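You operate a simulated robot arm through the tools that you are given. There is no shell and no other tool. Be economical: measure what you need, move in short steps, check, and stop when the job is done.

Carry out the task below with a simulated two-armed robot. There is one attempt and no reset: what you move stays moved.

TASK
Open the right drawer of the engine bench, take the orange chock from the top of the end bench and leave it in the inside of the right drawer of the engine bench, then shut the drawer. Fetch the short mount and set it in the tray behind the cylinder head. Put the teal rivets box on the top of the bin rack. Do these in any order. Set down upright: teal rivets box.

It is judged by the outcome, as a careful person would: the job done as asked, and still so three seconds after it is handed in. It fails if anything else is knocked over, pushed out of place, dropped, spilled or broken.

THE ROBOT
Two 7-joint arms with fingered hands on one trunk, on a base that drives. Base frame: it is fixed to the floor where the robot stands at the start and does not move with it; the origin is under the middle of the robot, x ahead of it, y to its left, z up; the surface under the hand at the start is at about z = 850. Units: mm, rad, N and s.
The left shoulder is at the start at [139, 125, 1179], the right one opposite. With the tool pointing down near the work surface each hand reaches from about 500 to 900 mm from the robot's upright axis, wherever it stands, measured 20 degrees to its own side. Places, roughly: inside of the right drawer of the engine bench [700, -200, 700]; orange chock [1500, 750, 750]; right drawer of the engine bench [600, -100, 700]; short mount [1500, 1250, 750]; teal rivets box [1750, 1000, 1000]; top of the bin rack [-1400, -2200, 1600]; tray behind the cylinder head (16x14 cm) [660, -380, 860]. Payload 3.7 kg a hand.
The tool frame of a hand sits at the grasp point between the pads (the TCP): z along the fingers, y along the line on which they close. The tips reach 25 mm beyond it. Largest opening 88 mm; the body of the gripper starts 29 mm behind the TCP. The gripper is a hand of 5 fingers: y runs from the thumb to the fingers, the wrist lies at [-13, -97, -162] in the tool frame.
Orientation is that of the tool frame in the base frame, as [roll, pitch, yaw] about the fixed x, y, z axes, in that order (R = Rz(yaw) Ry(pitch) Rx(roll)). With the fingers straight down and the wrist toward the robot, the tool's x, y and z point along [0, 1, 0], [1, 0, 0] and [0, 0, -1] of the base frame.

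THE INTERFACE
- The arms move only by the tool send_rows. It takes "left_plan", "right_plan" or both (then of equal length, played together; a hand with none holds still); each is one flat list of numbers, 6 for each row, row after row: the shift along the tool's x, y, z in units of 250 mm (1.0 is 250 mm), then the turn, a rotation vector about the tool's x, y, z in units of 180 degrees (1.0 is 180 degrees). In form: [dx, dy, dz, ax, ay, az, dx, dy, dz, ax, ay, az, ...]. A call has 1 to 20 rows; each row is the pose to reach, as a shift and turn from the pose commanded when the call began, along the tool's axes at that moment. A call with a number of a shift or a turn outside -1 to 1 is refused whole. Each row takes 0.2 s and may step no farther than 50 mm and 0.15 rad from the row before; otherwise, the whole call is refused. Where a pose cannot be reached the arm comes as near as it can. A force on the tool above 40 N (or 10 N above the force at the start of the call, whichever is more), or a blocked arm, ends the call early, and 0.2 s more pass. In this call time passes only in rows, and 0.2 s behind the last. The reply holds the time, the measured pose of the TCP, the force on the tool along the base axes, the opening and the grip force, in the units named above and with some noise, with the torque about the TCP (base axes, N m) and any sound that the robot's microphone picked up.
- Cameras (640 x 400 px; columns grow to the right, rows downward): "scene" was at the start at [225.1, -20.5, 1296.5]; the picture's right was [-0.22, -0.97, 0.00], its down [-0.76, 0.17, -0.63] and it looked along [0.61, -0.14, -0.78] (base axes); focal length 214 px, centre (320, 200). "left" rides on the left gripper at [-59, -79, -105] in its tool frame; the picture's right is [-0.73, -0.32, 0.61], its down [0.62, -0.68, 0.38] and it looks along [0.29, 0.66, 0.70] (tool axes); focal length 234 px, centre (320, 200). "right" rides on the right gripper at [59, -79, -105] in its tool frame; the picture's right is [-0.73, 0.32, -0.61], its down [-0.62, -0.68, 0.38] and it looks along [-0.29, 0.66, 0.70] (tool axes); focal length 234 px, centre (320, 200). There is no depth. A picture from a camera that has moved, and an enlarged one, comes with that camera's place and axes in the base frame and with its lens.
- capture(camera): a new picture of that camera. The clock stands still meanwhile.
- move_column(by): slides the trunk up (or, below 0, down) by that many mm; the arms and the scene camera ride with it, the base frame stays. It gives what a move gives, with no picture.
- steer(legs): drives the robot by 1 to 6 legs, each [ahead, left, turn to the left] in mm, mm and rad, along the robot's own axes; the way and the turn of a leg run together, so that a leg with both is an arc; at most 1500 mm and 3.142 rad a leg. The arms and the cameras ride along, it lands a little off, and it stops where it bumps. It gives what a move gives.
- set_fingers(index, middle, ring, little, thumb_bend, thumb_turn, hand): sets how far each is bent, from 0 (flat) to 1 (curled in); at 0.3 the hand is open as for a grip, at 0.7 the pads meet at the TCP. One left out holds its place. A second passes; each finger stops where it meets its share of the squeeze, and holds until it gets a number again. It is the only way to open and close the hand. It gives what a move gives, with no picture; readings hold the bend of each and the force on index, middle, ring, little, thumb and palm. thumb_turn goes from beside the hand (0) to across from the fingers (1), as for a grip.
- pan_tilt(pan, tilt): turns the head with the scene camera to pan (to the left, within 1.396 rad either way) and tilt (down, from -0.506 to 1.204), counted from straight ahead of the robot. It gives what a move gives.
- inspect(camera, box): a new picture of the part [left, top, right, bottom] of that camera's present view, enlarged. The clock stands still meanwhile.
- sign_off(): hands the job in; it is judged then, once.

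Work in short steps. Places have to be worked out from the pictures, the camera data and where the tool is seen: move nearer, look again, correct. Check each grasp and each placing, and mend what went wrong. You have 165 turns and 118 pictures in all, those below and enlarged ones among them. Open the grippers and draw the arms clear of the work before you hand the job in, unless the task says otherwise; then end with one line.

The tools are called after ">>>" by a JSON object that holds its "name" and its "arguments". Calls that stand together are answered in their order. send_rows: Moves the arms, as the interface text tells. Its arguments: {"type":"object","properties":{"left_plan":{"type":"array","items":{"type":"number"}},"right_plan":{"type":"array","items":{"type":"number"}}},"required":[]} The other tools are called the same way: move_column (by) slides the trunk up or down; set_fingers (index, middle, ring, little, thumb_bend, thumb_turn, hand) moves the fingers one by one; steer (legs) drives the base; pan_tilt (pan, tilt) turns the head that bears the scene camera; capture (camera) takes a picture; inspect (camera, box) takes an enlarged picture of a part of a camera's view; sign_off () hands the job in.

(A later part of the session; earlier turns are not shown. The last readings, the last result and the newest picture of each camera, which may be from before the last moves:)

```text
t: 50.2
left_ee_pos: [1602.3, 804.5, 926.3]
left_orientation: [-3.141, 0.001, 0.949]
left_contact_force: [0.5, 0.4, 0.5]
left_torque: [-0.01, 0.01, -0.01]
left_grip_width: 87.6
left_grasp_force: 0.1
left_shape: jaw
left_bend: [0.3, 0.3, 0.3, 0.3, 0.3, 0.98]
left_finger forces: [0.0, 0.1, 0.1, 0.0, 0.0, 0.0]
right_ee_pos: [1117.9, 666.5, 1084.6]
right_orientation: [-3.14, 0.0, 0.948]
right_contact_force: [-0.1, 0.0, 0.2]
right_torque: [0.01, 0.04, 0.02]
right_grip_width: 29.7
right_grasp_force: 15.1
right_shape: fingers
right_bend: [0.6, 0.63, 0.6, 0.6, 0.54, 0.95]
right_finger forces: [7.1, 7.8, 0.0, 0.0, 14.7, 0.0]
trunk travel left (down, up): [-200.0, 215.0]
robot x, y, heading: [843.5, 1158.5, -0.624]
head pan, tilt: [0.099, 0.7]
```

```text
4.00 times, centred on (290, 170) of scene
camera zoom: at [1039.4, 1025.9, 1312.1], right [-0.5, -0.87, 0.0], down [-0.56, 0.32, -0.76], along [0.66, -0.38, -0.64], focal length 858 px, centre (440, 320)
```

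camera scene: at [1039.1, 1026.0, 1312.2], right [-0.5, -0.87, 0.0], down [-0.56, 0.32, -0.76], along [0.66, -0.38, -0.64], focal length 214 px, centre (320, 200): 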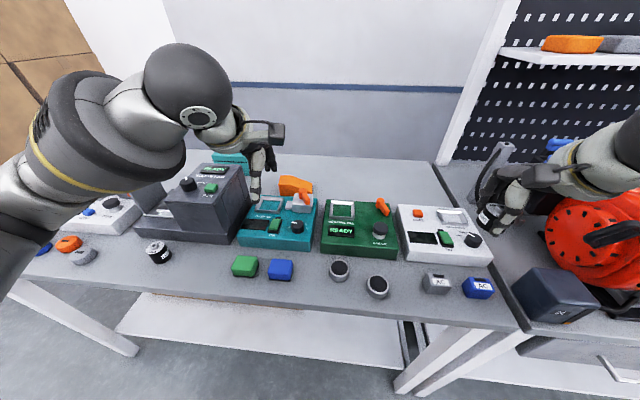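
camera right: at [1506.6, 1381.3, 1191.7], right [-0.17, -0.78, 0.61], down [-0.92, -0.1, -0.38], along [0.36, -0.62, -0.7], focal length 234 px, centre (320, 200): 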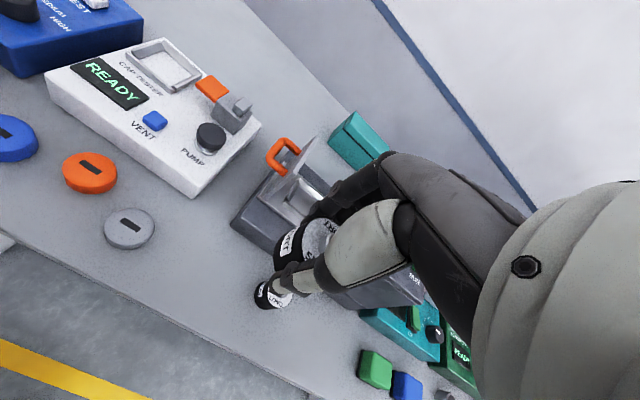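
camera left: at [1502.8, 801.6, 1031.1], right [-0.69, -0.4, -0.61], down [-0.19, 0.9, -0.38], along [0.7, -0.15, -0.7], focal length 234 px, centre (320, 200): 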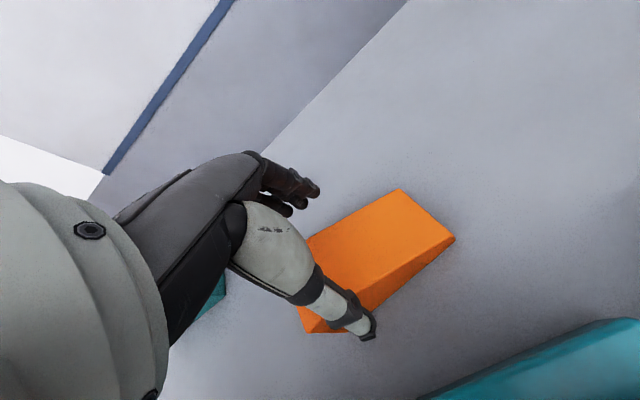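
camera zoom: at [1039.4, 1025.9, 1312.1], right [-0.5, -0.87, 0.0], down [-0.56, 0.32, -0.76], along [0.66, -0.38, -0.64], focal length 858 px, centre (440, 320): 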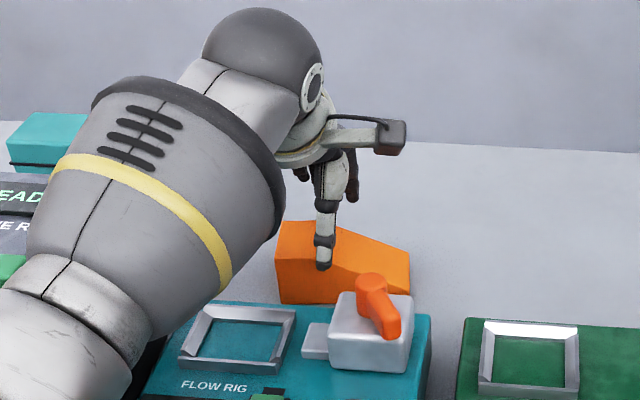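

Alignment looks right. I add about 5° yaw to match the chock and descend to z≈881.

>>> {"name": "send_rows", "arguments": {"left_plan": [0, 0, 0.06, 0, 0, -0.015, 0, 0, 0.12, 0, 0, -0.03, 0, 0, 0.18, 0, 0, -0.03]}}

>>> {"name": "set_fingers", "arguments": {"hand": "left", "index": 0.75, "middle": 0.75, "ring": 0.75, "little": 0.75, "thumb_bend": 0.75}}

>>> {"name": "capture", "arguments": {"camera": "left"}}

```text
t: 51.0
left_ee_pos: [1602.8, 807.8, 883.2]
left_orientation: [-3.141, 0.001, 1.043]
left_contact_force: [-1.2, -0.2, -0.2]
left_torque: [0.0, 0.0, -0.02]
left_grip_width: 88.1
left_grasp_force: 0.0
left_shape: jaw
left_bend: [0.3, 0.3, 0.3, 0.3, 0.3, 0.98]
left_finger forces: [0.1, 0.1, 0.0, 0.0, 0.0, 0.1]
right_ee_pos: [1116.0, 666.8, 1084.6]
right_orientation: [3.141, -0.002, 0.947]
right_contact_force: [0.2, 0.0, -1.6]
right_torque: [0.01, 0.05, -0.01]
right_grip_width: 29.4
right_grasp_force: 15.0
right_shape: fingers
right_bend: [0.6, 0.63, 0.6, 0.6, 0.54, 0.95]
right_finger forces: [7.0, 7.8, 0.0, 0.0, 14.8, 0.0]
trunk travel left (down, up): [-200.0, 215.0]
robot x, y, heading: [844.5, 1163.0, -0.624]
head pan, tilt: [0.099, 0.7]
```

```text
t: 52.0
left_ee_pos: [1602.6, 808.2, 884.2]
left_orientation: [-3.141, -0.001, 1.041]
left_contact_force: [1.3, -0.9, 3.5]
left_torque: [0.09, -0.22, -0.08]
left_grip_width: 49.0
left_grasp_force: 36.5
left_shape: fingers
left_bend: [0.48, 0.57, 0.6, 0.62, 0.57, 0.9]
left_finger forces: [11.6, 8.3, 8.3, 9.6, 36.0, 0.1]
right_ee_pos: [1115.5, 667.4, 1085.6]
right_orientation: [3.141, 0.0, 0.948]
right_contact_force: [-0.5, -0.2, 0.5]
right_torque: [-0.03, -0.02, -0.02]
right_grip_width: 29.3
right_grasp_force: 14.9
right_shape: fingers
right_bend: [0.6, 0.63, 0.6, 0.6, 0.54, 0.95]
right_finger forces: [7.2, 7.7, 0.0, 0.0, 14.8, 0.1]
trunk travel left (down, up): [-200.0, 215.0]
robot x, y, heading: [844.5, 1162.4, -0.619]
head pan, tilt: [0.099, 0.7]
```

```text
84 pictures are left
camera left: at [1504.4, 794.5, 988.2], right [-0.64, -0.47, -0.61], down [-0.27, 0.88, -0.38], along [0.71, -0.08, -0.7], focal length 234 px, centre (320, 200)
```

left: 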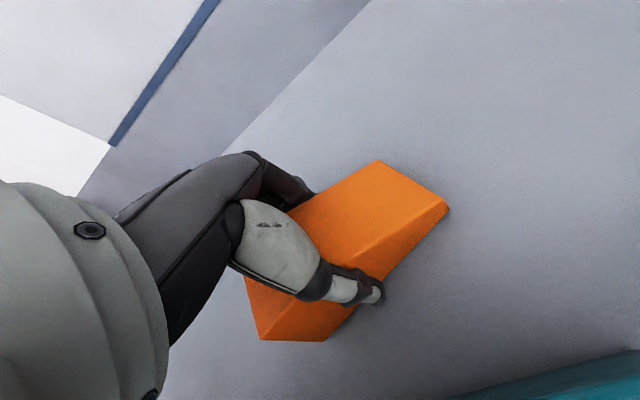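

The chock is firmly gripped (36 N, 49 mm). I lift it 200 mm and draw the hand back toward the robot.

>>> {"name": "send_rows", "arguments": {"left_plan": [0, 0, -0.08, 0, 0, 0, 0, 0, -0.24, 0, 0, 0, 0, 0, -0.42, 0, 0, 0, 0, 0, -0.6, 0, 0, 0, 0, 0, -0.78, 0, 0, 0, 0, 0, -0.9, 0, 0, 0, 0, -0.18, -0.9, 0, 0, 0, 0, -0.36, -0.9, 0, 0, 0, 0, -0.54, -0.9, 0, 0, 0, 0, -0.72, -0.9, 0, 0, 0, 0, -0.9, -0.9, 0, 0, 0]}}

>>> {"name": "capture", "arguments": {"camera": "scene"}}

```text
t: 54.4
left_ee_pos: [1408.4, 919.4, 1106.8]
left_orientation: [-3.139, 0.0, 1.043]
left_contact_force: [0.1, 1.3, -1.6]
left_torque: [0.01, 0.0, -0.03]
left_grip_width: 48.8
left_grasp_force: 35.4
left_shape: fingers
left_bend: [0.48, 0.58, 0.61, 0.63, 0.58, 0.9]
left_finger forces: [11.7, 7.9, 7.6, 8.3, 35.3, 0.0]
right_ee_pos: [1115.3, 667.8, 1085.2]
right_orientation: [-3.141, 0.0, 0.948]
right_contact_force: [-0.3, -0.6, -0.1]
right_torque: [0.0, -0.01, -0.01]
right_grip_width: 29.3
right_grasp_force: 15.0
right_shape: fingers
right_bend: [0.6, 0.63, 0.6, 0.6, 0.54, 0.95]
right_finger forces: [7.1, 7.7, 0.0, 0.0, 14.8, 0.0]
trunk travel left (down, up): [-200.0, 215.0]
robot x, y, heading: [845.8, 1159.7, -0.627]
head pan, tilt: [0.099, 0.7]
```

```text
83 pictures are left
camera scene: at [1038.8, 1027.1, 1312.5], right [-0.5, -0.87, 0.0], down [-0.56, 0.32, -0.77], along [0.66, -0.38, -0.64], focal length 214 px, centre (320, 200)
```

scene: 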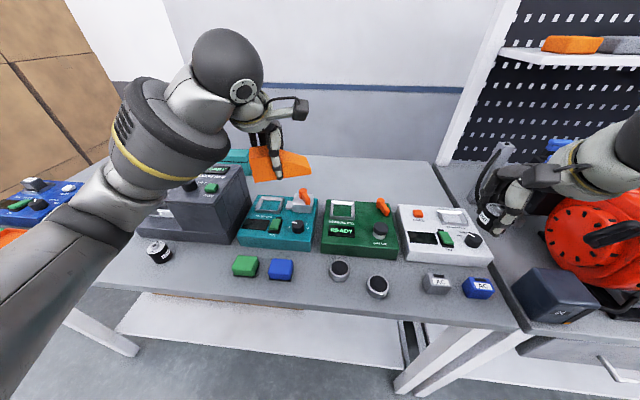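

Both items are in hand. I back off, then strafe right to the engine bench's right drawer.

>>> {"name": "steer", "arguments": {"legs": [[-230, 0, -0.01], [0, -1140, 0]]}}

>>> {"name": "pan_tilt", "arguments": {"pan": -0.1, "tilt": 0.75}}

>>> {"name": "capture", "arguments": {"camera": "scene"}}

```text
t: 65.9
left_ee_pos: [558.7, 135.5, 1106.7]
left_orientation: [-3.139, 0.001, 1.037]
left_contact_force: [-0.1, 0.2, -1.5]
left_torque: [0.03, -0.02, 0.03]
left_grip_width: 48.5
left_grasp_force: 34.9
left_shape: fingers
left_bend: [0.48, 0.58, 0.61, 0.63, 0.58, 0.9]
left_finger forces: [11.6, 7.8, 7.5, 8.4, 35.2, 0.0]
right_ee_pos: [264.3, -113.7, 1086.4]
right_orientation: [3.141, -0.001, 0.94]
right_contact_force: [1.1, -0.1, 0.1]
right_torque: [0.01, 0.0, 0.01]
right_grip_width: 29.4
right_grasp_force: 14.2
right_shape: fingers
right_bend: [0.6, 0.63, 0.6, 0.6, 0.54, 0.95]
right_finger forces: [7.1, 7.9, 0.0, 0.1, 14.8, 0.0]
trunk travel left (down, up): [-200.0, 215.0]
robot x, y, heading: [-4.6, 380.2, -0.628]
head pan, tilt: [0.099, 0.7]
```

```text
t: 66.6
left_ee_pos: [559.8, 134.8, 1108.6]
left_orientation: [-3.14, 0.001, 1.039]
left_contact_force: [-0.2, 0.5, -1.4]
left_torque: [0.02, -0.02, 0.0]
left_grip_width: 48.7
left_grasp_force: 34.9
left_shape: fingers
left_bend: [0.48, 0.58, 0.61, 0.63, 0.58, 0.9]
left_finger forces: [11.7, 7.8, 7.4, 8.3, 35.2, 0.1]
right_ee_pos: [264.7, -114.8, 1084.9]
right_orientation: [3.141, 0.0, 0.941]
right_contact_force: [0.3, -0.3, -0.5]
right_torque: [0.02, 0.0, 0.04]
right_grip_width: 29.4
right_grasp_force: 14.4
right_shape: fingers
right_bend: [0.6, 0.63, 0.6, 0.6, 0.54, 0.95]
right_finger forces: [7.0, 7.8, 0.0, 0.0, 14.7, 0.1]
trunk travel left (down, up): [-200.0, 215.0]
robot x, y, heading: [-2.1, 381.5, -0.629]
head pan, tilt: [-0.099, 0.75]
```

```text
82 pictures are left
camera scene: at [179.0, 233.4, 1307.9], right [-0.67, -0.75, 0.0], down [-0.51, 0.45, -0.73], along [0.55, -0.49, -0.68], focal length 214 px, centre (320, 200)
```

scene: 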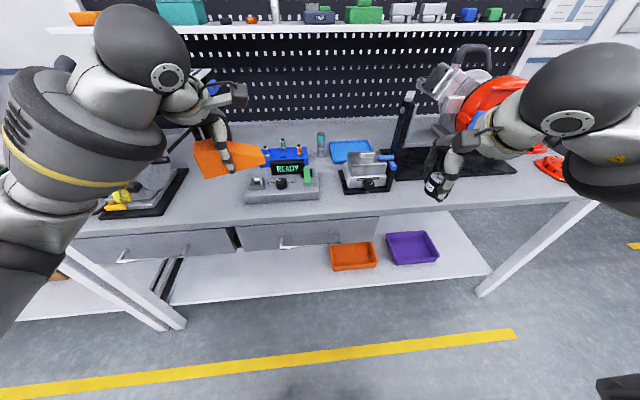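

I'm in front of the engine bench (robot n≈-228), with the tray at about (675, -386). I advance 245 mm to put the mount in the tray first.

>>> {"name": "steer", "arguments": {"legs": [[245, -10, -0.006]]}}

>>> {"name": "capture", "arguments": {"camera": "right"}}

>>> {"name": "pan_tilt", "arguments": {"pan": -0.3, "tilt": 0.75}}

>>> {"name": "capture", "arguments": {"camera": "scene"}}

```text
t: 68.4
left_ee_pos: [746.2, -22.2, 1107.4]
left_orientation: [-3.139, -0.001, 1.025]
left_contact_force: [0.4, -0.1, -2.6]
left_torque: [0.04, 0.0, 0.0]
left_grip_width: 48.5
left_grasp_force: 35.3
left_shape: fingers
left_bend: [0.48, 0.58, 0.61, 0.63, 0.58, 0.9]
left_finger forces: [11.7, 7.8, 7.5, 8.3, 35.3, 0.0]
right_ee_pos: [450.0, -268.5, 1085.3]
right_orientation: [-3.14, -0.001, 0.933]
right_contact_force: [-1.1, 0.7, -0.8]
right_torque: [-0.02, -0.02, -0.02]
right_grip_width: 28.9
right_grasp_force: 15.0
right_shape: fingers
right_bend: [0.6, 0.63, 0.6, 0.6, 0.54, 0.95]
right_finger forces: [7.1, 7.8, 0.0, 0.0, 14.9, 0.0]
trunk travel left (down, up): [-200.0, 215.0]
robot x, y, heading: [183.7, 231.4, -0.64]
head pan, tilt: [-0.099, 0.75]
```

```text
81 pictures are left
camera right: at [419.7, -174.1, 1190.9], right [-0.17, -0.78, 0.61], down [-0.92, -0.09, -0.38], along [0.35, -0.62, -0.7], focal length 234 px, centre (320, 200)
```

right: 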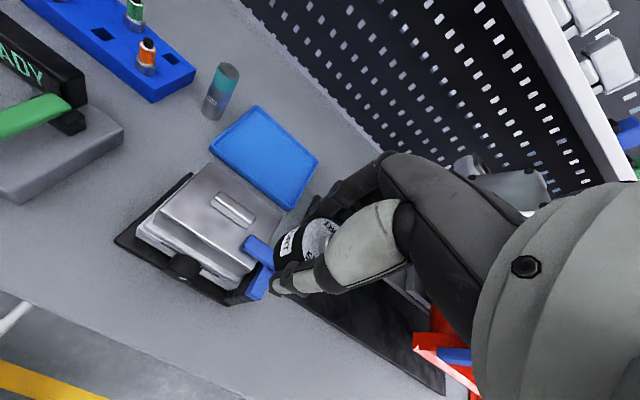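

```text
t: 69.1
left_ee_pos: [746.1, -22.1, 1105.4]
left_orientation: [-3.14, -0.001, 1.027]
left_contact_force: [0.6, 0.8, -3.1]
left_torque: [0.04, 0.02, -0.02]
left_grip_width: 48.8
left_grasp_force: 35.8
left_shape: fingers
left_bend: [0.48, 0.58, 0.61, 0.63, 0.58, 0.9]
left_finger forces: [11.7, 7.8, 7.6, 8.2, 35.2, 0.0]
right_ee_pos: [449.6, -269.5, 1085.9]
right_orientation: [3.141, -0.001, 0.933]
right_contact_force: [-0.4, -0.4, -0.7]
right_torque: [0.0, -0.02, 0.02]
right_grip_width: 29.4
right_grasp_force: 15.1
right_shape: fingers
right_bend: [0.6, 0.63, 0.6, 0.6, 0.54, 0.95]
right_finger forces: [7.1, 7.8, 0.1, 0.1, 14.8, 0.0]
trunk travel left (down, up): [-200.0, 215.0]
robot x, y, heading: [184.9, 233.1, -0.641]
head pan, tilt: [-0.3, 0.75]
```

```text
80 pictures are left
camera scene: at [354.8, 68.7, 1307.9], right [-0.81, -0.59, 0.0], down [-0.4, 0.55, -0.73], along [0.43, -0.59, -0.68], focal length 214 px, centre (320, 200)
```

scene: 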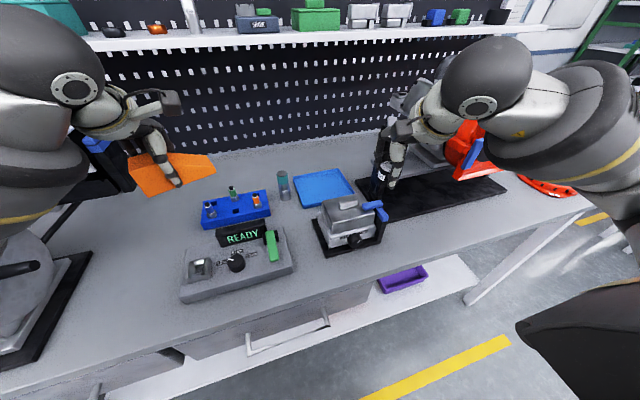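

The tray centre is about (668, -366). I carry the mount over it and descend to z≈965 for a check.

>>> {"name": "send_rows", "arguments": {"right_plan": [0.04, 0.17, 0, 0, 0, 0, 0.08, 0.34, 0, 0, 0, 0, 0.12, 0.51, 0, 0, 0, 0, 0.16, 0.68, 0, 0, 0, 0, 0.2, 0.85, 0, 0, 0, 0, 0.208, 0.945, 0, 0, 0, 0, 0.208, 0.945, 0.16, 0, 0, 0, 0.208, 0.945, 0.32, 0, 0, 0, 0.208, 0.945, 0.48, 0, 0, 0]}}

>>> {"name": "capture", "arguments": {"camera": "right"}}

>>> {"name": "inspect", "arguments": {"camera": "scene", "box": [240, 110, 420, 250]}}

```text
t: 71.1
left_ee_pos: [741.7, -10.5, 1116.7]
left_orientation: [3.128, 0.008, 1.027]
left_contact_force: [-0.5, -1.1, -1.9]
left_torque: [-0.01, -0.01, 0.03]
left_grip_width: 48.6
left_grasp_force: 35.0
left_shape: fingers
left_bend: [0.48, 0.58, 0.61, 0.63, 0.58, 0.9]
left_finger forces: [11.7, 7.8, 7.5, 8.1, 35.0, 0.0]
right_ee_pos: [668.6, -357.1, 985.9]
right_orientation: [3.11, 0.004, 0.938]
right_contact_force: [-0.7, -0.2, -1.2]
right_torque: [0.01, 0.01, 0.01]
right_grip_width: 29.1
right_grasp_force: 14.5
right_shape: fingers
right_bend: [0.6, 0.63, 0.6, 0.6, 0.54, 0.95]
right_finger forces: [6.9, 7.8, 0.0, 0.1, 14.7, 0.1]
trunk travel left (down, up): [-200.0, 215.0]
robot x, y, heading: [185.7, 230.7, -0.635]
head pan, tilt: [-0.3, 0.75]
```

```text
79 pictures are left
camera right: at [635.4, -260.6, 1088.9], right [-0.18, -0.76, 0.62], down [-0.91, -0.11, -0.4], along [0.37, -0.64, -0.68], focal length 234 px, centre (320, 200)
```

right: 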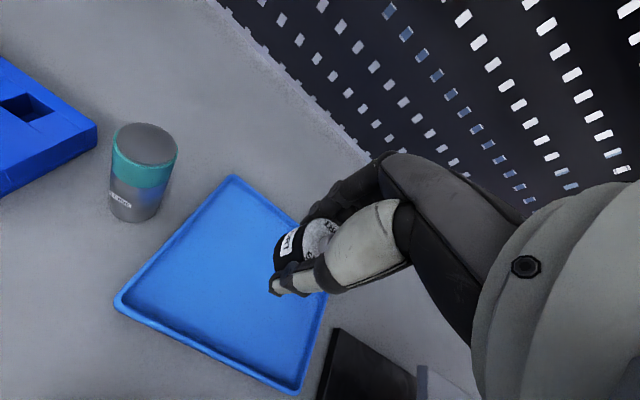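

```text
2.86 times, centred on (330, 180) of scene
camera zoom: at [347.8, 82.4, 1312.3], right [-0.81, -0.59, 0.0], down [-0.4, 0.54, -0.74], along [0.43, -0.6, -0.67], focal length 613 px, centre (291, 257)
```

zoom: 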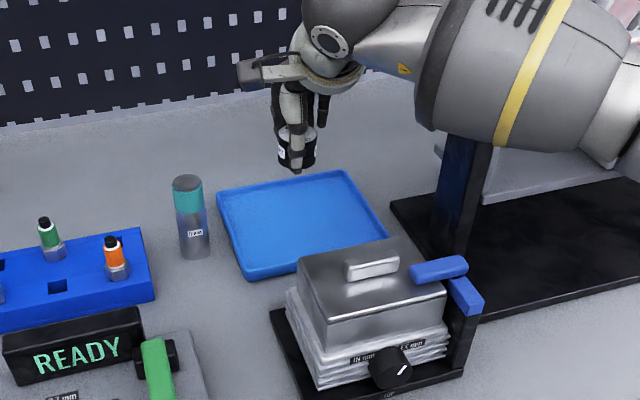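

The arm stopped 20 mm short and the trunk leaned, so the right forearm appears to be pressing on the black post. I reverse the descent right away.

>>> {"name": "send_rows", "arguments": {"right_plan": [0, 0, -0.16, 0, 0, 0, 0, 0, -0.32, 0, 0, 0, 0, 0, -0.48, 0, 0, 0]}}

>>> {"name": "capture", "arguments": {"camera": "scene"}}

```text
t: 71.9
left_ee_pos: [746.5, -23.6, 1105.6]
left_orientation: [-3.139, 0.0, 1.028]
left_contact_force: [1.0, 0.3, -2.0]
left_torque: [0.0, 0.04, -0.01]
left_grip_width: 48.9
left_grasp_force: 34.9
left_shape: fingers
left_bend: [0.48, 0.58, 0.61, 0.63, 0.58, 0.9]
left_finger forces: [11.9, 7.8, 7.5, 8.2, 35.0, 0.0]
right_ee_pos: [673.2, -367.8, 1083.9]
right_orientation: [-3.14, 0.0, 0.93]
right_contact_force: [-0.3, 1.0, -1.0]
right_torque: [0.01, 0.0, 0.01]
right_grip_width: 29.0
right_grasp_force: 14.6
right_shape: fingers
right_bend: [0.6, 0.63, 0.6, 0.6, 0.54, 0.95]
right_finger forces: [6.9, 7.8, 0.0, 0.0, 14.4, 0.0]
trunk travel left (down, up): [-200.0, 215.0]
robot x, y, heading: [183.9, 227.9, -0.639]
head pan, tilt: [-0.3, 0.75]
```

```text
77 pictures are left
camera scene: at [355.1, 67.8, 1307.7], right [-0.81, -0.59, 0.0], down [-0.4, 0.55, -0.73], along [0.43, -0.59, -0.68], focal length 214 px, centre (320, 200)
```

scene: 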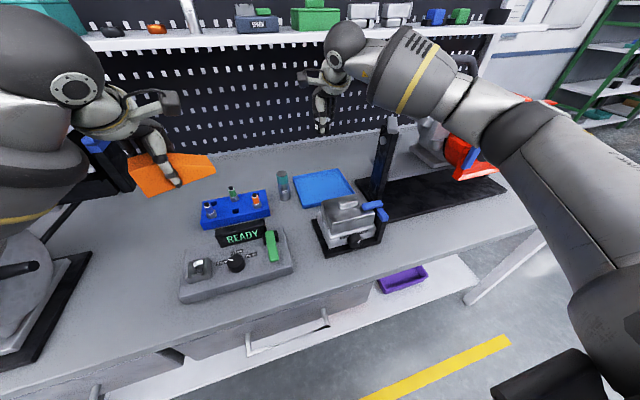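

The fixture hasn't moved. My bent elbow swings right over the post, so I'll stand farther back and slightly left to straighten the arm and keep the forearm clear.

>>> {"name": "steer", "arguments": {"legs": [[-90, 45, 0.0]]}}

>>> {"name": "send_rows", "arguments": {"right_plan": [-0.08, 0.14, 0, 0, 0, 0, -0.18, 0.28, 0, 0, 0, 0, -0.18, 0.36, 0, 0, 0, 0]}}

>>> {"name": "capture", "arguments": {"camera": "scene"}}

>>> {"name": "capture", "arguments": {"camera": "right"}}

```text
t: 73.1
left_ee_pos: [699.5, 67.6, 1108.6]
left_orientation: [-3.139, 0.002, 1.023]
left_contact_force: [0.4, 0.3, -2.4]
left_torque: [-0.02, 0.01, 0.01]
left_grip_width: 48.7
left_grasp_force: 35.4
left_shape: fingers
left_bend: [0.48, 0.58, 0.61, 0.63, 0.58, 0.9]
left_finger forces: [11.7, 7.8, 7.5, 8.2, 35.0, 0.1]
right_ee_pos: [626.3, -276.7, 1085.2]
right_orientation: [3.141, 0.002, 0.931]
right_contact_force: [-0.4, 0.7, -0.9]
right_torque: [-0.02, -0.01, 0.02]
right_grip_width: 28.9
right_grasp_force: 14.9
right_shape: fingers
right_bend: [0.6, 0.63, 0.6, 0.6, 0.54, 0.95]
right_finger forces: [6.9, 7.8, 0.0, 0.1, 14.5, 0.0]
trunk travel left (down, up): [-200.0, 215.0]
robot x, y, heading: [135.5, 316.5, -0.644]
head pan, tilt: [-0.3, 0.75]
```

```text
t: 73.9
left_ee_pos: [700.3, 69.1, 1105.4]
left_orientation: [-3.139, 0.003, 1.027]
left_contact_force: [-0.3, 0.7, -2.6]
left_torque: [0.0, 0.02, -0.01]
left_grip_width: 48.7
left_grasp_force: 34.5
left_shape: fingers
left_bend: [0.48, 0.58, 0.61, 0.63, 0.58, 0.9]
left_finger forces: [11.8, 7.7, 7.4, 8.1, 34.9, 0.1]
right_ee_pos: [674.1, -366.3, 1085.0]
right_orientation: [-3.141, 0.001, 0.933]
right_contact_force: [-0.4, -0.2, -0.6]
right_torque: [0.0, -0.02, 0.01]
right_grip_width: 29.1
right_grasp_force: 15.0
right_shape: fingers
right_bend: [0.6, 0.63, 0.6, 0.6, 0.54, 0.95]
right_finger forces: [6.9, 7.7, 0.0, 0.0, 14.4, 0.0]
trunk travel left (down, up): [-200.0, 215.0]
robot x, y, heading: [134.3, 318.6, -0.641]
head pan, tilt: [-0.3, 0.75]
```

```text
76 pictures are left
camera scene: at [309.1, 159.1, 1307.8], right [-0.81, -0.59, 0.0], down [-0.4, 0.55, -0.73], along [0.43, -0.59, -0.68], focal length 214 px, centre (320, 200)
```

scene: 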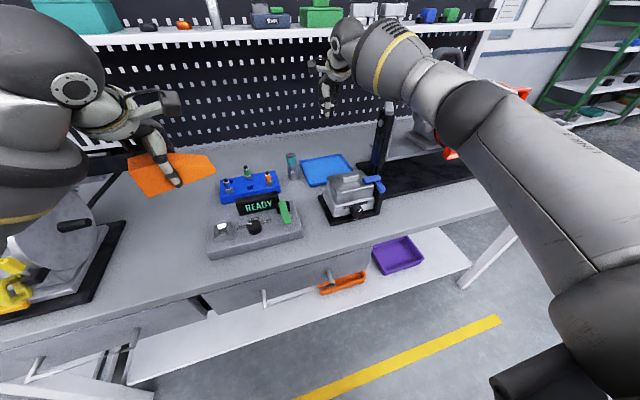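

```text
75 pictures are left
camera right: at [643.8, -272.5, 1190.5], right [-0.17, -0.78, 0.61], down [-0.92, -0.09, -0.38], along [0.35, -0.62, -0.7], focal length 234 px, centre (320, 200)
```

right: 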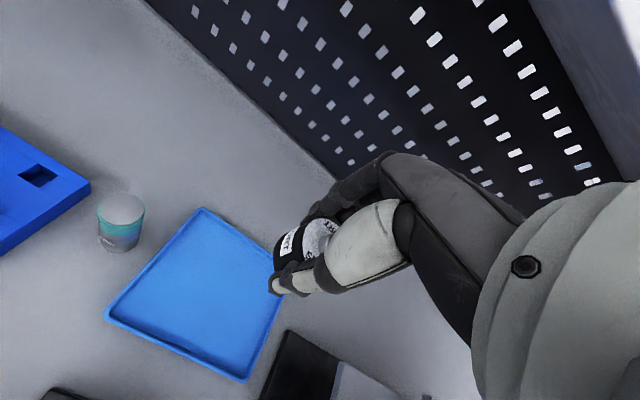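

The tray centre is (670, -371), right under the hand. I yaw the hand so the wrist swings left of the post, descend a bit, and check.

>>> {"name": "send_rows", "arguments": {"right_plan": [0, 0, 0, 0, 0, 0.04, 0, 0, 0, 0, 0, 0.08, 0, 0, 0.1, 0, 0, 0.12, 0, 0, 0.2, 0, 0, 0.12, 0, 0, 0.3, 0, 0, 0.12]}}

>>> {"name": "capture", "arguments": {"camera": "scene"}}

```text
t: 75.1
left_ee_pos: [699.8, 67.6, 1106.1]
left_orientation: [-3.139, 0.001, 1.025]
left_contact_force: [0.5, 0.2, -2.3]
left_torque: [-0.02, -0.01, 0.03]
left_grip_width: 48.6
left_grasp_force: 35.0
left_shape: fingers
left_bend: [0.48, 0.58, 0.61, 0.63, 0.58, 0.9]
left_finger forces: [11.8, 7.6, 7.4, 8.2, 34.9, 0.1]
right_ee_pos: [672.8, -366.7, 1008.9]
right_orientation: [-3.141, 0.0, 0.553]
right_contact_force: [0.0, -0.7, -1.5]
right_torque: [0.02, -0.01, -0.02]
right_grip_width: 29.2
right_grasp_force: 14.5
right_shape: fingers
right_bend: [0.6, 0.63, 0.6, 0.6, 0.54, 0.95]
right_finger forces: [6.8, 7.6, 0.0, 0.0, 14.3, 0.0]
trunk travel left (down, up): [-200.0, 215.0]
robot x, y, heading: [135.9, 317.9, -0.639]
head pan, tilt: [-0.3, 0.75]
```

```text
74 pictures are left
camera scene: at [308.7, 158.5, 1307.7], right [-0.81, -0.59, 0.0], down [-0.4, 0.55, -0.73], along [0.43, -0.59, -0.68], focal length 214 px, centre (320, 200)
```

scene: 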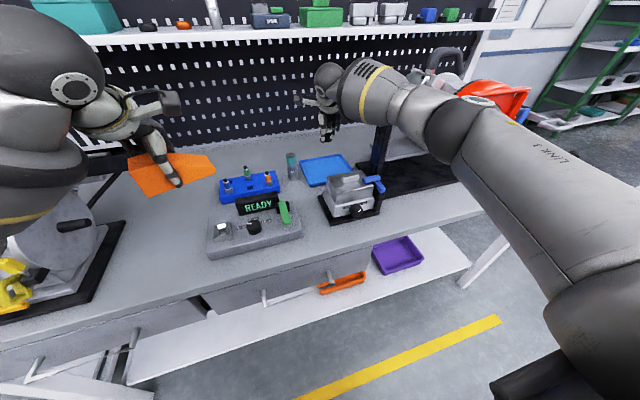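

No lean yet and readings are clean. I lower another 50 mm in small steps and check.

>>> {"name": "send_rows", "arguments": {"right_plan": [0, 0, 0.1, 0, 0, 0, 0, 0, 0.2, 0, 0, 0]}}

>>> {"name": "inspect", "arguments": {"camera": "scene", "box": [270, 30, 450, 230]}}

```text
t: 75.7
left_ee_pos: [699.1, 68.1, 1106.0]
left_orientation: [-3.14, 0.0, 1.024]
left_contact_force: [0.1, -0.9, -2.3]
left_torque: [0.01, -0.01, 0.04]
left_grip_width: 48.7
left_grasp_force: 35.4
left_shape: fingers
left_bend: [0.48, 0.58, 0.61, 0.63, 0.58, 0.9]
left_finger forces: [11.8, 7.7, 7.4, 8.2, 34.9, 0.1]
right_ee_pos: [672.2, -365.8, 959.3]
right_orientation: [-3.14, 0.001, 0.553]
right_contact_force: [0.6, -1.3, -1.1]
right_torque: [-0.01, 0.0, 0.0]
right_grip_width: 29.2
right_grasp_force: 14.4
right_shape: fingers
right_bend: [0.6, 0.63, 0.6, 0.6, 0.54, 0.95]
right_finger forces: [6.8, 7.8, 0.1, 0.0, 14.3, 0.0]
trunk travel left (down, up): [-200.0, 215.0]
robot x, y, heading: [140.2, 317.0, -0.642]
head pan, tilt: [-0.3, 0.75]
```

```text
2.00 times, centred on (360, 130) of scene
camera zoom: at [308.3, 158.6, 1307.8], right [-0.81, -0.59, 0.0], down [-0.4, 0.55, -0.73], along [0.43, -0.59, -0.68], focal length 429 px, centre (240, 340)
```

zoom: 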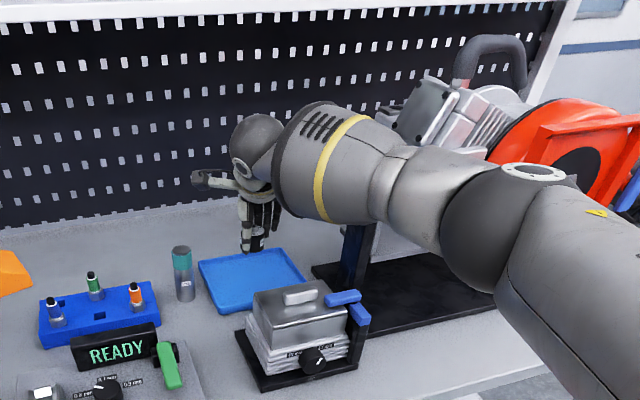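

The arm is clear at z=959. I continue down to about z=900.

>>> {"name": "send_rows", "arguments": {"right_plan": [0, 0, 0.08, 0, 0, 0, 0, 0, 0.16, 0, 0, 0, 0, 0, 0.24, 0, 0, 0]}}

>>> {"name": "capture", "arguments": {"camera": "right"}}

>>> {"name": "inspect", "arguments": {"camera": "scene", "box": [270, 30, 450, 230]}}

```text
t: 76.5
left_ee_pos: [700.4, 67.6, 1106.4]
left_orientation: [-3.14, 0.0, 1.023]
left_contact_force: [0.6, 0.9, -2.6]
left_torque: [0.01, 0.01, 0.04]
left_grip_width: 48.5
left_grasp_force: 34.7
left_shape: fingers
left_bend: [0.48, 0.58, 0.61, 0.63, 0.58, 0.9]
left_finger forces: [11.8, 7.6, 7.4, 8.2, 34.9, 0.0]
right_ee_pos: [671.5, -367.5, 897.1]
right_orientation: [-3.141, 0.002, 0.553]
right_contact_force: [0.2, 0.1, -0.6]
right_torque: [0.0, 0.03, -0.03]
right_grip_width: 29.0
right_grasp_force: 14.2
right_shape: fingers
right_bend: [0.6, 0.63, 0.6, 0.6, 0.54, 0.95]
right_finger forces: [6.8, 7.7, 0.0, 0.1, 14.3, 0.0]
trunk travel left (down, up): [-200.0, 215.0]
robot x, y, heading: [133.0, 320.5, -0.636]
head pan, tilt: [-0.3, 0.75]
```

```text
72 pictures are left
camera right: at [677.7, -269.2, 1003.7], right [-0.45, -0.66, 0.61], down [-0.89, 0.25, -0.38], along [0.1, -0.71, -0.7], focal length 234 px, centre (320, 200)
```

right: 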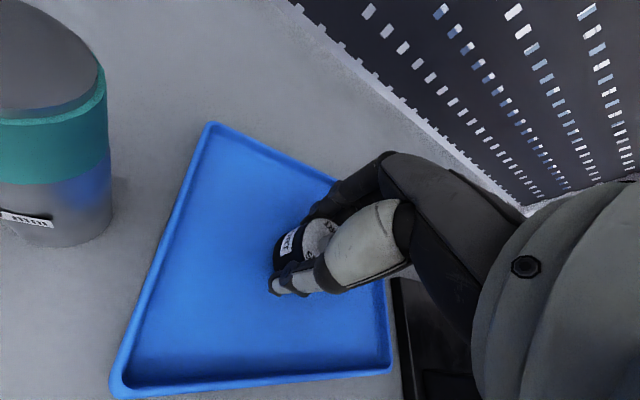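

```text
2.00 times, centred on (360, 130) of scene
camera zoom: at [308.7, 158.6, 1307.7], right [-0.81, -0.59, 0.0], down [-0.4, 0.55, -0.73], along [0.43, -0.59, -0.68], focal length 429 px, centre (240, 340)
```

zoom: 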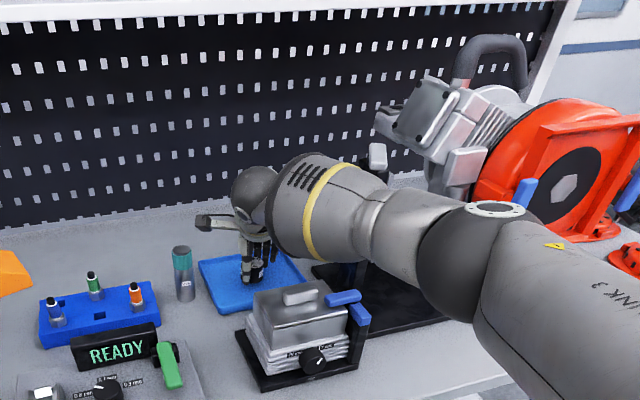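

The mount is over the tray interior. I lower by small increments to feel contact.

>>> {"name": "send_rows", "arguments": {"right_plan": [0, 0, 0.02, 0, 0, 0, 0, 0, 0.036, 0, 0, 0, 0, 0, 0.048, 0, 0, 0]}}

```text
t: 77.3
left_ee_pos: [700.7, 67.7, 1106.9]
left_orientation: [-3.141, 0.001, 1.025]
left_contact_force: [1.2, -0.5, -2.5]
left_torque: [-0.01, 0.0, 0.0]
left_grip_width: 48.8
left_grasp_force: 34.6
left_shape: fingers
left_bend: [0.48, 0.58, 0.61, 0.63, 0.58, 0.9]
left_finger forces: [11.8, 7.7, 7.4, 8.2, 34.9, 0.1]
right_ee_pos: [671.5, -367.0, 887.0]
right_orientation: [-3.141, 0.001, 0.554]
right_contact_force: [0.9, -0.3, -1.1]
right_torque: [-0.03, 0.01, 0.02]
right_grip_width: 29.0
right_grasp_force: 14.7
right_shape: fingers
right_bend: [0.6, 0.63, 0.6, 0.6, 0.54, 0.95]
right_finger forces: [6.9, 7.6, 0.1, 0.1, 14.2, 0.0]
trunk travel left (down, up): [-200.0, 215.0]
robot x, y, heading: [136.7, 321.7, -0.645]
head pan, tilt: [-0.3, 0.75]
```

No contact yet; I go down a few millimetres more.

>>> {"name": "send_rows", "arguments": {"right_plan": [0, 0, 0.01, 0, 0, 0, 0, 0, 0.018, 0, 0, 0]}}

>>> {"name": "capture", "arguments": {"camera": "right"}}

```text
t: 77.9
left_ee_pos: [699.4, 69.3, 1107.0]
left_orientation: [-3.142, -0.001, 1.025]
left_contact_force: [-0.2, -1.2, -1.7]
left_torque: [0.03, -0.02, -0.05]
left_grip_width: 48.6
left_grasp_force: 35.0
left_shape: fingers
left_bend: [0.48, 0.58, 0.61, 0.63, 0.58, 0.9]
left_finger forces: [11.8, 7.7, 7.4, 8.2, 34.9, 0.1]
right_ee_pos: [670.7, -365.4, 885.0]
right_orientation: [3.139, 0.0, 0.551]
right_contact_force: [1.5, 0.8, 4.2]
right_torque: [-0.07, -0.02, 0.01]
right_grip_width: 29.3
right_grasp_force: 15.8
right_shape: fingers
right_bend: [0.6, 0.63, 0.6, 0.6, 0.54, 0.95]
right_finger forces: [7.1, 9.0, 0.0, 0.0, 15.7, 0.1]
trunk travel left (down, up): [-200.0, 215.0]
robot x, y, heading: [136.5, 323.4, -0.634]
head pan, tilt: [-0.3, 0.75]
```

```text
70 pictures are left
camera right: at [677.2, -267.4, 991.3], right [-0.45, -0.66, 0.61], down [-0.89, 0.25, -0.38], along [0.1, -0.71, -0.69], focal length 234 px, centre (320, 200)
```

right: 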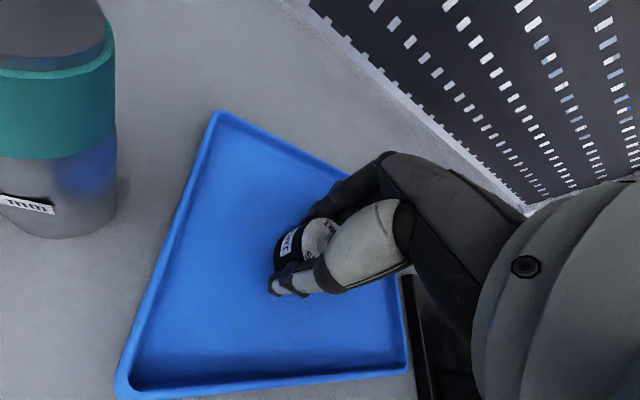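

Contact at z=885 inside the tray. I open the hand.

>>> {"name": "set_fingers", "arguments": {"hand": "right", "index": 0.3, "middle": 0.3, "ring": 0.3, "little": 0.3, "thumb_bend": 0.3}}

>>> {"name": "send_rows", "arguments": {"right_plan": [0, 0, -0.08, 0, 0, 0, 0, 0, -0.24, 0, 0, 0, 0, 0, -0.42, 0, 0, 0, 0, 0, -0.6, 0, 0, 0, 0, 0, -0.8, 0, 0, 0, 0, 0, -0.96, 0, 0, 0]}}

>>> {"name": "capture", "arguments": {"camera": "scene"}}

>>> {"name": "capture", "arguments": {"camera": "right"}}

```text
t: 78.9
left_ee_pos: [700.5, 69.0, 1106.6]
left_orientation: [-3.139, 0.0, 1.026]
left_contact_force: [-0.2, -0.6, -1.6]
left_torque: [0.01, -0.04, -0.03]
left_grip_width: 48.6
left_grasp_force: 35.1
left_shape: fingers
left_bend: [0.48, 0.58, 0.61, 0.63, 0.58, 0.9]
left_finger forces: [11.8, 7.6, 7.4, 8.2, 34.9, 0.1]
right_ee_pos: [671.5, -366.2, 883.1]
right_orientation: [-3.139, 0.003, 0.553]
right_contact_force: [-0.7, -0.1, -0.1]
right_torque: [-0.01, -0.01, 0.01]
right_grip_width: 84.6
right_grasp_force: 0.0
right_shape: fingers
right_bend: [0.3, 0.3, 0.3, 0.3, 0.3, 0.97]
right_finger forces: [0.0, 0.1, 0.0, 0.0, 0.0, 0.0]
trunk travel left (down, up): [-200.0, 215.0]
robot x, y, heading: [138.3, 322.7, -0.639]
head pan, tilt: [-0.3, 0.75]
```

```text
t: 80.3
left_ee_pos: [699.6, 68.2, 1107.7]
left_orientation: [3.141, 0.0, 1.026]
left_contact_force: [-0.1, -0.5, -1.1]
left_torque: [-0.03, -0.01, 0.0]
left_grip_width: 48.6
left_grasp_force: 34.8
left_shape: fingers
left_bend: [0.48, 0.58, 0.61, 0.63, 0.58, 0.9]
left_finger forces: [11.8, 7.8, 7.4, 8.2, 34.8, 0.0]
right_ee_pos: [672.2, -364.5, 1125.7]
right_orientation: [3.141, 0.004, 0.556]
right_contact_force: [-0.5, -0.1, -0.1]
right_torque: [-0.01, 0.0, 0.02]
right_grip_width: 84.3
right_grasp_force: 0.0
right_shape: fingers
right_bend: [0.3, 0.3, 0.3, 0.3, 0.3, 0.97]
right_finger forces: [0.0, 0.0, 0.1, 0.0, 0.1, 0.0]
trunk travel left (down, up): [-200.0, 215.0]
robot x, y, heading: [139.0, 322.5, -0.639]
head pan, tilt: [-0.3, 0.75]
```

```text
69 pictures are left
camera scene: at [308.0, 159.5, 1308.1], right [-0.81, -0.59, 0.0], down [-0.4, 0.55, -0.73], along [0.43, -0.59, -0.68], focal length 214 px, centre (320, 200)
```

scene: 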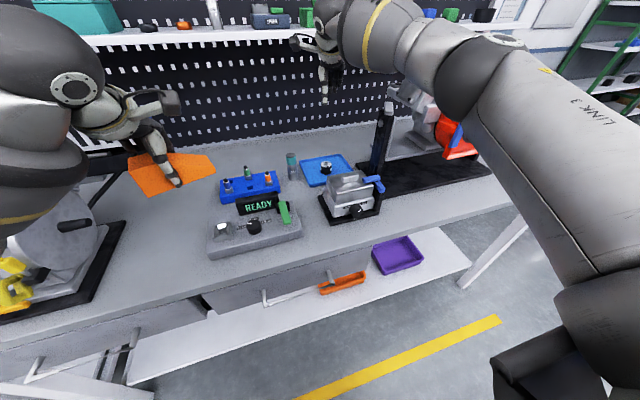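

```text
68 pictures are left
camera right: at [678.3, -267.0, 1230.3], right [-0.45, -0.66, 0.61], down [-0.89, 0.25, -0.38], along [0.1, -0.71, -0.7], focal length 234 px, centre (320, 200)
```

right: 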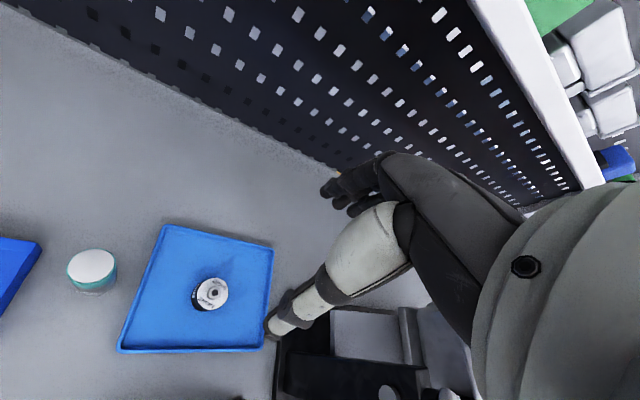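

The short mount stands upright in the tray. I retract the right hand over the bench edge, then back off for the drawer.

>>> {"name": "send_rows", "arguments": {"right_plan": [-0.06, -0.16, 0, 0, 0, -0.02, -0.12, -0.32, 0, 0, 0, -0.04, -0.18, -0.48, 0, 0, 0, -0.06, -0.24, -0.64, 0, 0, 0, -0.08, -0.3, -0.8, 0, 0, 0, -0.1, -0.36, -0.95, 0, 0, 0, -0.12, -0.42, -1.0, 0, 0, 0, -0.12]}}

>>> {"name": "steer", "arguments": {"legs": [[-130, 0, 0.004]]}}

>>> {"name": "pan_tilt", "arguments": {"pan": -0.1, "tilt": 0.9}}

>>> {"name": "capture", "arguments": {"camera": "scene"}}

```text
t: 81.9
left_ee_pos: [698.6, 68.5, 1107.5]
left_orientation: [-3.14, 0.0, 1.026]
left_contact_force: [0.0, -0.3, -0.5]
left_torque: [0.02, -0.02, 0.01]
left_grip_width: 48.9
left_grasp_force: 34.8
left_shape: fingers
left_bend: [0.48, 0.58, 0.61, 0.63, 0.58, 0.9]
left_finger forces: [11.8, 7.8, 7.4, 8.1, 34.9, 0.0]
right_ee_pos: [451.8, -208.0, 1122.4]
right_orientation: [-3.141, 0.002, 0.932]
right_contact_force: [0.8, 0.2, 0.1]
right_torque: [0.0, -0.03, 0.04]
right_grip_width: 84.8
right_grasp_force: 0.1
right_shape: fingers
right_bend: [0.3, 0.3, 0.3, 0.3, 0.3, 0.97]
right_finger forces: [0.0, 0.0, 0.0, 0.0, 0.0, 0.0]
trunk travel left (down, up): [-200.0, 215.0]
robot x, y, heading: [138.2, 322.6, -0.639]
head pan, tilt: [-0.3, 0.75]
```

```text
t: 83.2
left_ee_pos: [599.6, 148.2, 1107.3]
left_orientation: [-3.14, 0.001, 1.033]
left_contact_force: [-0.1, -0.1, -1.4]
left_torque: [0.0, -0.03, 0.01]
left_grip_width: 48.8
left_grasp_force: 35.3
left_shape: fingers
left_bend: [0.48, 0.58, 0.61, 0.63, 0.58, 0.9]
left_finger forces: [11.9, 7.7, 7.4, 8.0, 34.9, 0.0]
right_ee_pos: [353.9, -130.9, 1122.1]
right_orientation: [3.142, 0.0, 0.939]
right_contact_force: [-0.5, 0.8, 0.6]
right_torque: [0.04, -0.01, 0.0]
right_grip_width: 84.4
right_grasp_force: 0.0
right_shape: fingers
right_bend: [0.3, 0.3, 0.3, 0.3, 0.3, 0.97]
right_finger forces: [0.0, 0.0, 0.0, 0.0, 0.1, 0.1]
trunk travel left (down, up): [-200.0, 215.0]
robot x, y, heading: [37.8, 393.2, -0.629]
head pan, tilt: [-0.3, 0.75]
```

```text
t: 83.9
left_ee_pos: [600.2, 148.0, 1106.5]
left_orientation: [-3.139, 0.001, 1.033]
left_contact_force: [0.8, -0.2, -2.0]
left_torque: [-0.01, -0.03, -0.01]
left_grip_width: 48.7
left_grasp_force: 34.8
left_shape: fingers
left_bend: [0.48, 0.58, 0.61, 0.63, 0.58, 0.9]
left_finger forces: [11.8, 7.6, 7.5, 8.1, 34.9, 0.1]
right_ee_pos: [354.4, -130.6, 1122.6]
right_orientation: [-3.139, 0.0, 0.939]
right_contact_force: [0.4, 0.9, -0.5]
right_torque: [-0.02, 0.02, -0.01]
right_grip_width: 84.6
right_grasp_force: 0.1
right_shape: fingers
right_bend: [0.3, 0.3, 0.3, 0.3, 0.3, 0.97]
right_finger forces: [0.1, 0.0, 0.1, 0.0, 0.0, 0.0]
trunk travel left (down, up): [-200.0, 215.0]
robot x, y, heading: [33.9, 393.7, -0.635]
head pan, tilt: [-0.099, 0.901]
```

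```text
67 pictures are left
camera scene: at [214.1, 251.7, 1296.0], right [-0.67, -0.74, 0.0], down [-0.58, 0.52, -0.62], along [0.46, -0.42, -0.78], focal length 214 px, centre (320, 200)
```

scene: 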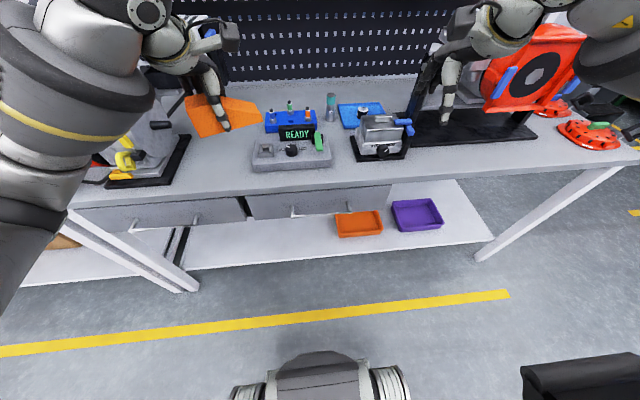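

I raise the left hand with the chock 100 mm, then lower the trunk so the right hand can reach the drawer handle.

>>> {"name": "send_rows", "arguments": {"left_plan": [0, -0.1, -0.15, 0, 0, 0, 0, -0.2, -0.3, 0, 0, 0, 0, -0.3, -0.42, 0, 0, 0]}}

>>> {"name": "move_column", "arguments": {"by": -180}}

>>> {"name": "inspect", "arguments": {"camera": "scene", "box": [220, 130, 420, 260]}}

>>> {"name": "capture", "arguments": {"camera": "right"}}

```text
t: 84.7
left_ee_pos: [532.6, 185.3, 1211.3]
left_orientation: [-3.141, 0.0, 1.031]
left_contact_force: [-0.1, 0.5, -2.0]
left_torque: [-0.01, -0.03, 0.02]
left_grip_width: 48.6
left_grasp_force: 35.1
left_shape: fingers
left_bend: [0.48, 0.58, 0.61, 0.63, 0.58, 0.9]
left_finger forces: [11.8, 7.7, 7.3, 8.1, 34.9, 0.0]
right_ee_pos: [353.2, -130.3, 1123.7]
right_orientation: [-3.141, -0.001, 0.938]
right_contact_force: [0.1, 0.3, -0.2]
right_torque: [0.0, 0.01, 0.02]
right_grip_width: 84.6
right_grasp_force: 0.1
right_shape: fingers
right_bend: [0.3, 0.3, 0.3, 0.3, 0.3, 0.97]
right_finger forces: [0.1, 0.0, 0.0, 0.0, 0.0, 0.0]
trunk travel left (down, up): [-200.0, 215.0]
robot x, y, heading: [33.6, 396.3, -0.634]
head pan, tilt: [-0.099, 0.901]
```

```text
t: 86.7
left_ee_pos: [534.6, 186.4, 1032.0]
left_orientation: [3.14, 0.002, 1.034]
left_contact_force: [-0.2, -0.2, -1.5]
left_torque: [-0.02, 0.0, 0.01]
left_grip_width: 48.8
left_grasp_force: 34.5
left_shape: fingers
left_bend: [0.48, 0.58, 0.61, 0.63, 0.58, 0.9]
left_finger forces: [11.8, 7.7, 7.3, 8.0, 34.7, 0.0]
right_ee_pos: [366.9, -141.4, 896.4]
right_orientation: [-2.998, 0.004, 0.941]
right_contact_force: [0.1, -0.2, 0.1]
right_torque: [0.01, 0.01, 0.04]
right_grip_width: 84.8
right_grasp_force: 0.1
right_shape: fingers
right_bend: [0.3, 0.3, 0.3, 0.3, 0.3, 0.97]
right_finger forces: [0.1, 0.1, 0.0, 0.0, 0.0, 0.1]
trunk travel left (down, up): [-20.0, 395.0]
robot x, y, heading: [36.9, 396.3, -0.635]
head pan, tilt: [-0.099, 0.901]
```

```text
3.08 times, centred on (320, 195) of scene
camera zoom: at [352.4, 150.5, 1087.6], right [-0.67, -0.74, 0.0], down [-0.58, 0.52, -0.62], along [0.46, -0.42, -0.78], focal length 660 px, centre (320, 215)
```

zoom: 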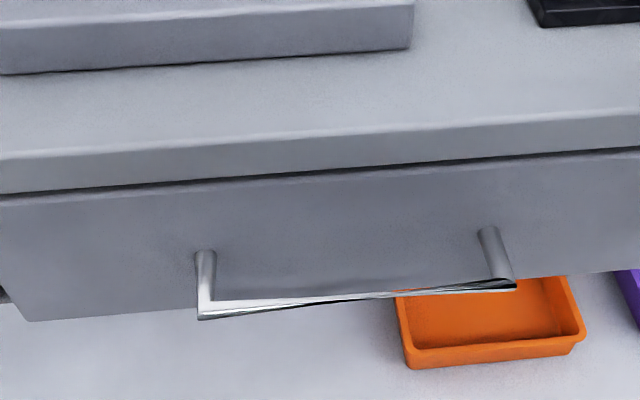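

```text
65 pictures are left
camera right: at [349.5, -55.9, 1012.6], right [-0.1, -0.82, 0.56], down [-0.96, -0.07, -0.28], along [0.27, -0.56, -0.78], focal length 234 px, centre (320, 200)
```

right: 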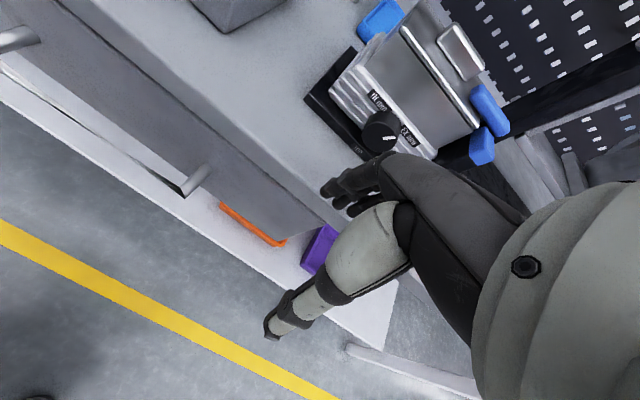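

The handle bar spans u≈200–377 at n≈387, z≈765, standing 38 mm off the drawer face. I back off 130 mm, raise the trunk 80 mm, then tilt the right hand forward with the fingers partly closed.

>>> {"name": "steer", "arguments": {"legs": [[-130, 0, 0]]}}

>>> {"name": "move_column", "arguments": {"by": 80}}

>>> {"name": "set_fingers", "arguments": {"hand": "right", "index": 0.48, "middle": 0.48, "ring": 0.48, "little": 0.48, "thumb_bend": 0.45}}

>>> {"name": "send_rows", "arguments": {"right_plan": [0, 0, 0, -0.042, 0, 0, 0, 0, 0, -0.084, 0, 0, 0, 0, 0, -0.126, 0, 0, 0, 0, 0, -0.168, 0, 0, 0, 0, 0, -0.21, 0, 0, 0, 0, 0, -0.252, 0, 0, 0, 0, 0, -0.294, 0, 0, 0, 0, 0, -0.333, 0, 0]}}

```text
t: 88.0
left_ee_pos: [430.0, 265.9, 1033.6]
left_orientation: [-3.14, -0.001, 1.035]
left_contact_force: [-1.2, -0.1, -1.1]
left_torque: [0.0, -0.02, 0.0]
left_grip_width: 48.6
left_grasp_force: 34.9
left_shape: fingers
left_bend: [0.48, 0.58, 0.61, 0.63, 0.58, 0.9]
left_finger forces: [11.8, 7.7, 7.5, 8.0, 34.8, 0.0]
right_ee_pos: [264.9, -61.6, 895.9]
right_orientation: [-2.999, 0.0, 0.942]
right_contact_force: [0.3, -0.4, -0.1]
right_torque: [-0.03, 0.01, 0.01]
right_grip_width: 84.5
right_grasp_force: 0.1
right_shape: fingers
right_bend: [0.3, 0.3, 0.3, 0.3, 0.3, 0.97]
right_finger forces: [0.0, 0.0, 0.0, 0.0, 0.0, 0.1]
trunk travel left (down, up): [-20.0, 395.0]
robot x, y, heading: [-69.1, 472.5, -0.627]
head pan, tilt: [-0.099, 0.901]
```

```text
t: 89.2
left_ee_pos: [431.4, 264.2, 1110.1]
left_orientation: [-3.137, -0.001, 1.037]
left_contact_force: [0.0, -0.7, -2.0]
left_torque: [-0.02, 0.02, -0.01]
left_grip_width: 48.3
left_grasp_force: 35.1
left_shape: fingers
left_bend: [0.48, 0.58, 0.61, 0.63, 0.58, 0.9]
left_finger forces: [11.9, 7.8, 7.4, 8.0, 34.7, 0.0]
right_ee_pos: [266.1, -64.0, 973.7]
right_orientation: [-2.994, 0.0, 0.942]
right_contact_force: [1.3, -0.3, -0.9]
right_torque: [0.03, -0.02, -0.03]
right_grip_width: 84.5
right_grasp_force: 0.1
right_shape: fingers
right_bend: [0.3, 0.3, 0.3, 0.3, 0.3, 0.97]
right_finger forces: [0.1, 0.0, 0.0, 0.1, 0.0, 0.1]
trunk travel left (down, up): [-100.0, 315.0]
robot x, y, heading: [-70.2, 470.0, -0.629]
head pan, tilt: [-0.099, 0.901]
```

```text
t: 90.2
left_ee_pos: [430.7, 264.9, 1112.4]
left_orientation: [-3.14, -0.001, 1.037]
left_contact_force: [-0.3, 0.8, -2.0]
left_torque: [-0.03, -0.01, -0.02]
left_grip_width: 48.8
left_grasp_force: 35.0
left_shape: fingers
left_bend: [0.48, 0.58, 0.61, 0.63, 0.58, 0.9]
left_finger forces: [11.9, 7.7, 7.3, 8.0, 34.7, 0.1]
right_ee_pos: [265.6, -63.6, 976.2]
right_orientation: [-2.999, -0.001, 0.943]
right_contact_force: [0.2, -0.1, -0.1]
right_torque: [0.01, 0.0, 0.0]
right_grip_width: 50.0
right_grasp_force: 0.1
right_shape: fingers
right_bend: [0.48, 0.48, 0.48, 0.48, 0.45, 0.97]
right_finger forces: [0.0, 0.0, 0.0, 0.1, 0.1, 0.1]
trunk travel left (down, up): [-100.0, 315.0]
robot x, y, heading: [-66.3, 472.6, -0.626]
head pan, tilt: [-0.099, 0.901]
```

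```text
t: 92.0
left_ee_pos: [432.3, 266.1, 1111.4]
left_orientation: [-3.139, 0.002, 1.037]
left_contact_force: [0.7, 0.7, -2.6]
left_torque: [0.01, -0.03, 0.0]
left_grip_width: 48.7
left_grasp_force: 34.5
left_shape: fingers
left_bend: [0.48, 0.58, 0.62, 0.63, 0.58, 0.9]
left_finger forces: [11.9, 7.7, 7.3, 7.9, 34.7, 0.1]
right_ee_pos: [289.1, -112.4, 946.5]
right_orientation: [2.241, 0.007, 0.945]
right_contact_force: [0.0, 0.0, -0.3]
right_torque: [-0.01, 0.03, -0.04]
right_grip_width: 49.7
right_grasp_force: 0.1
right_shape: fingers
right_bend: [0.48, 0.48, 0.48, 0.48, 0.45, 0.98]
right_finger forces: [0.1, 0.1, 0.0, 0.0, 0.1, 0.0]
right hand out of reach, approached as far as the arm can: row 3, 4, 5, 6, 7, 8
trunk travel left (down, up): [-100.0, 315.0]
robot x, y, heading: [-66.8, 468.1, -0.629]
head pan, tilt: [-0.099, 0.901]
```

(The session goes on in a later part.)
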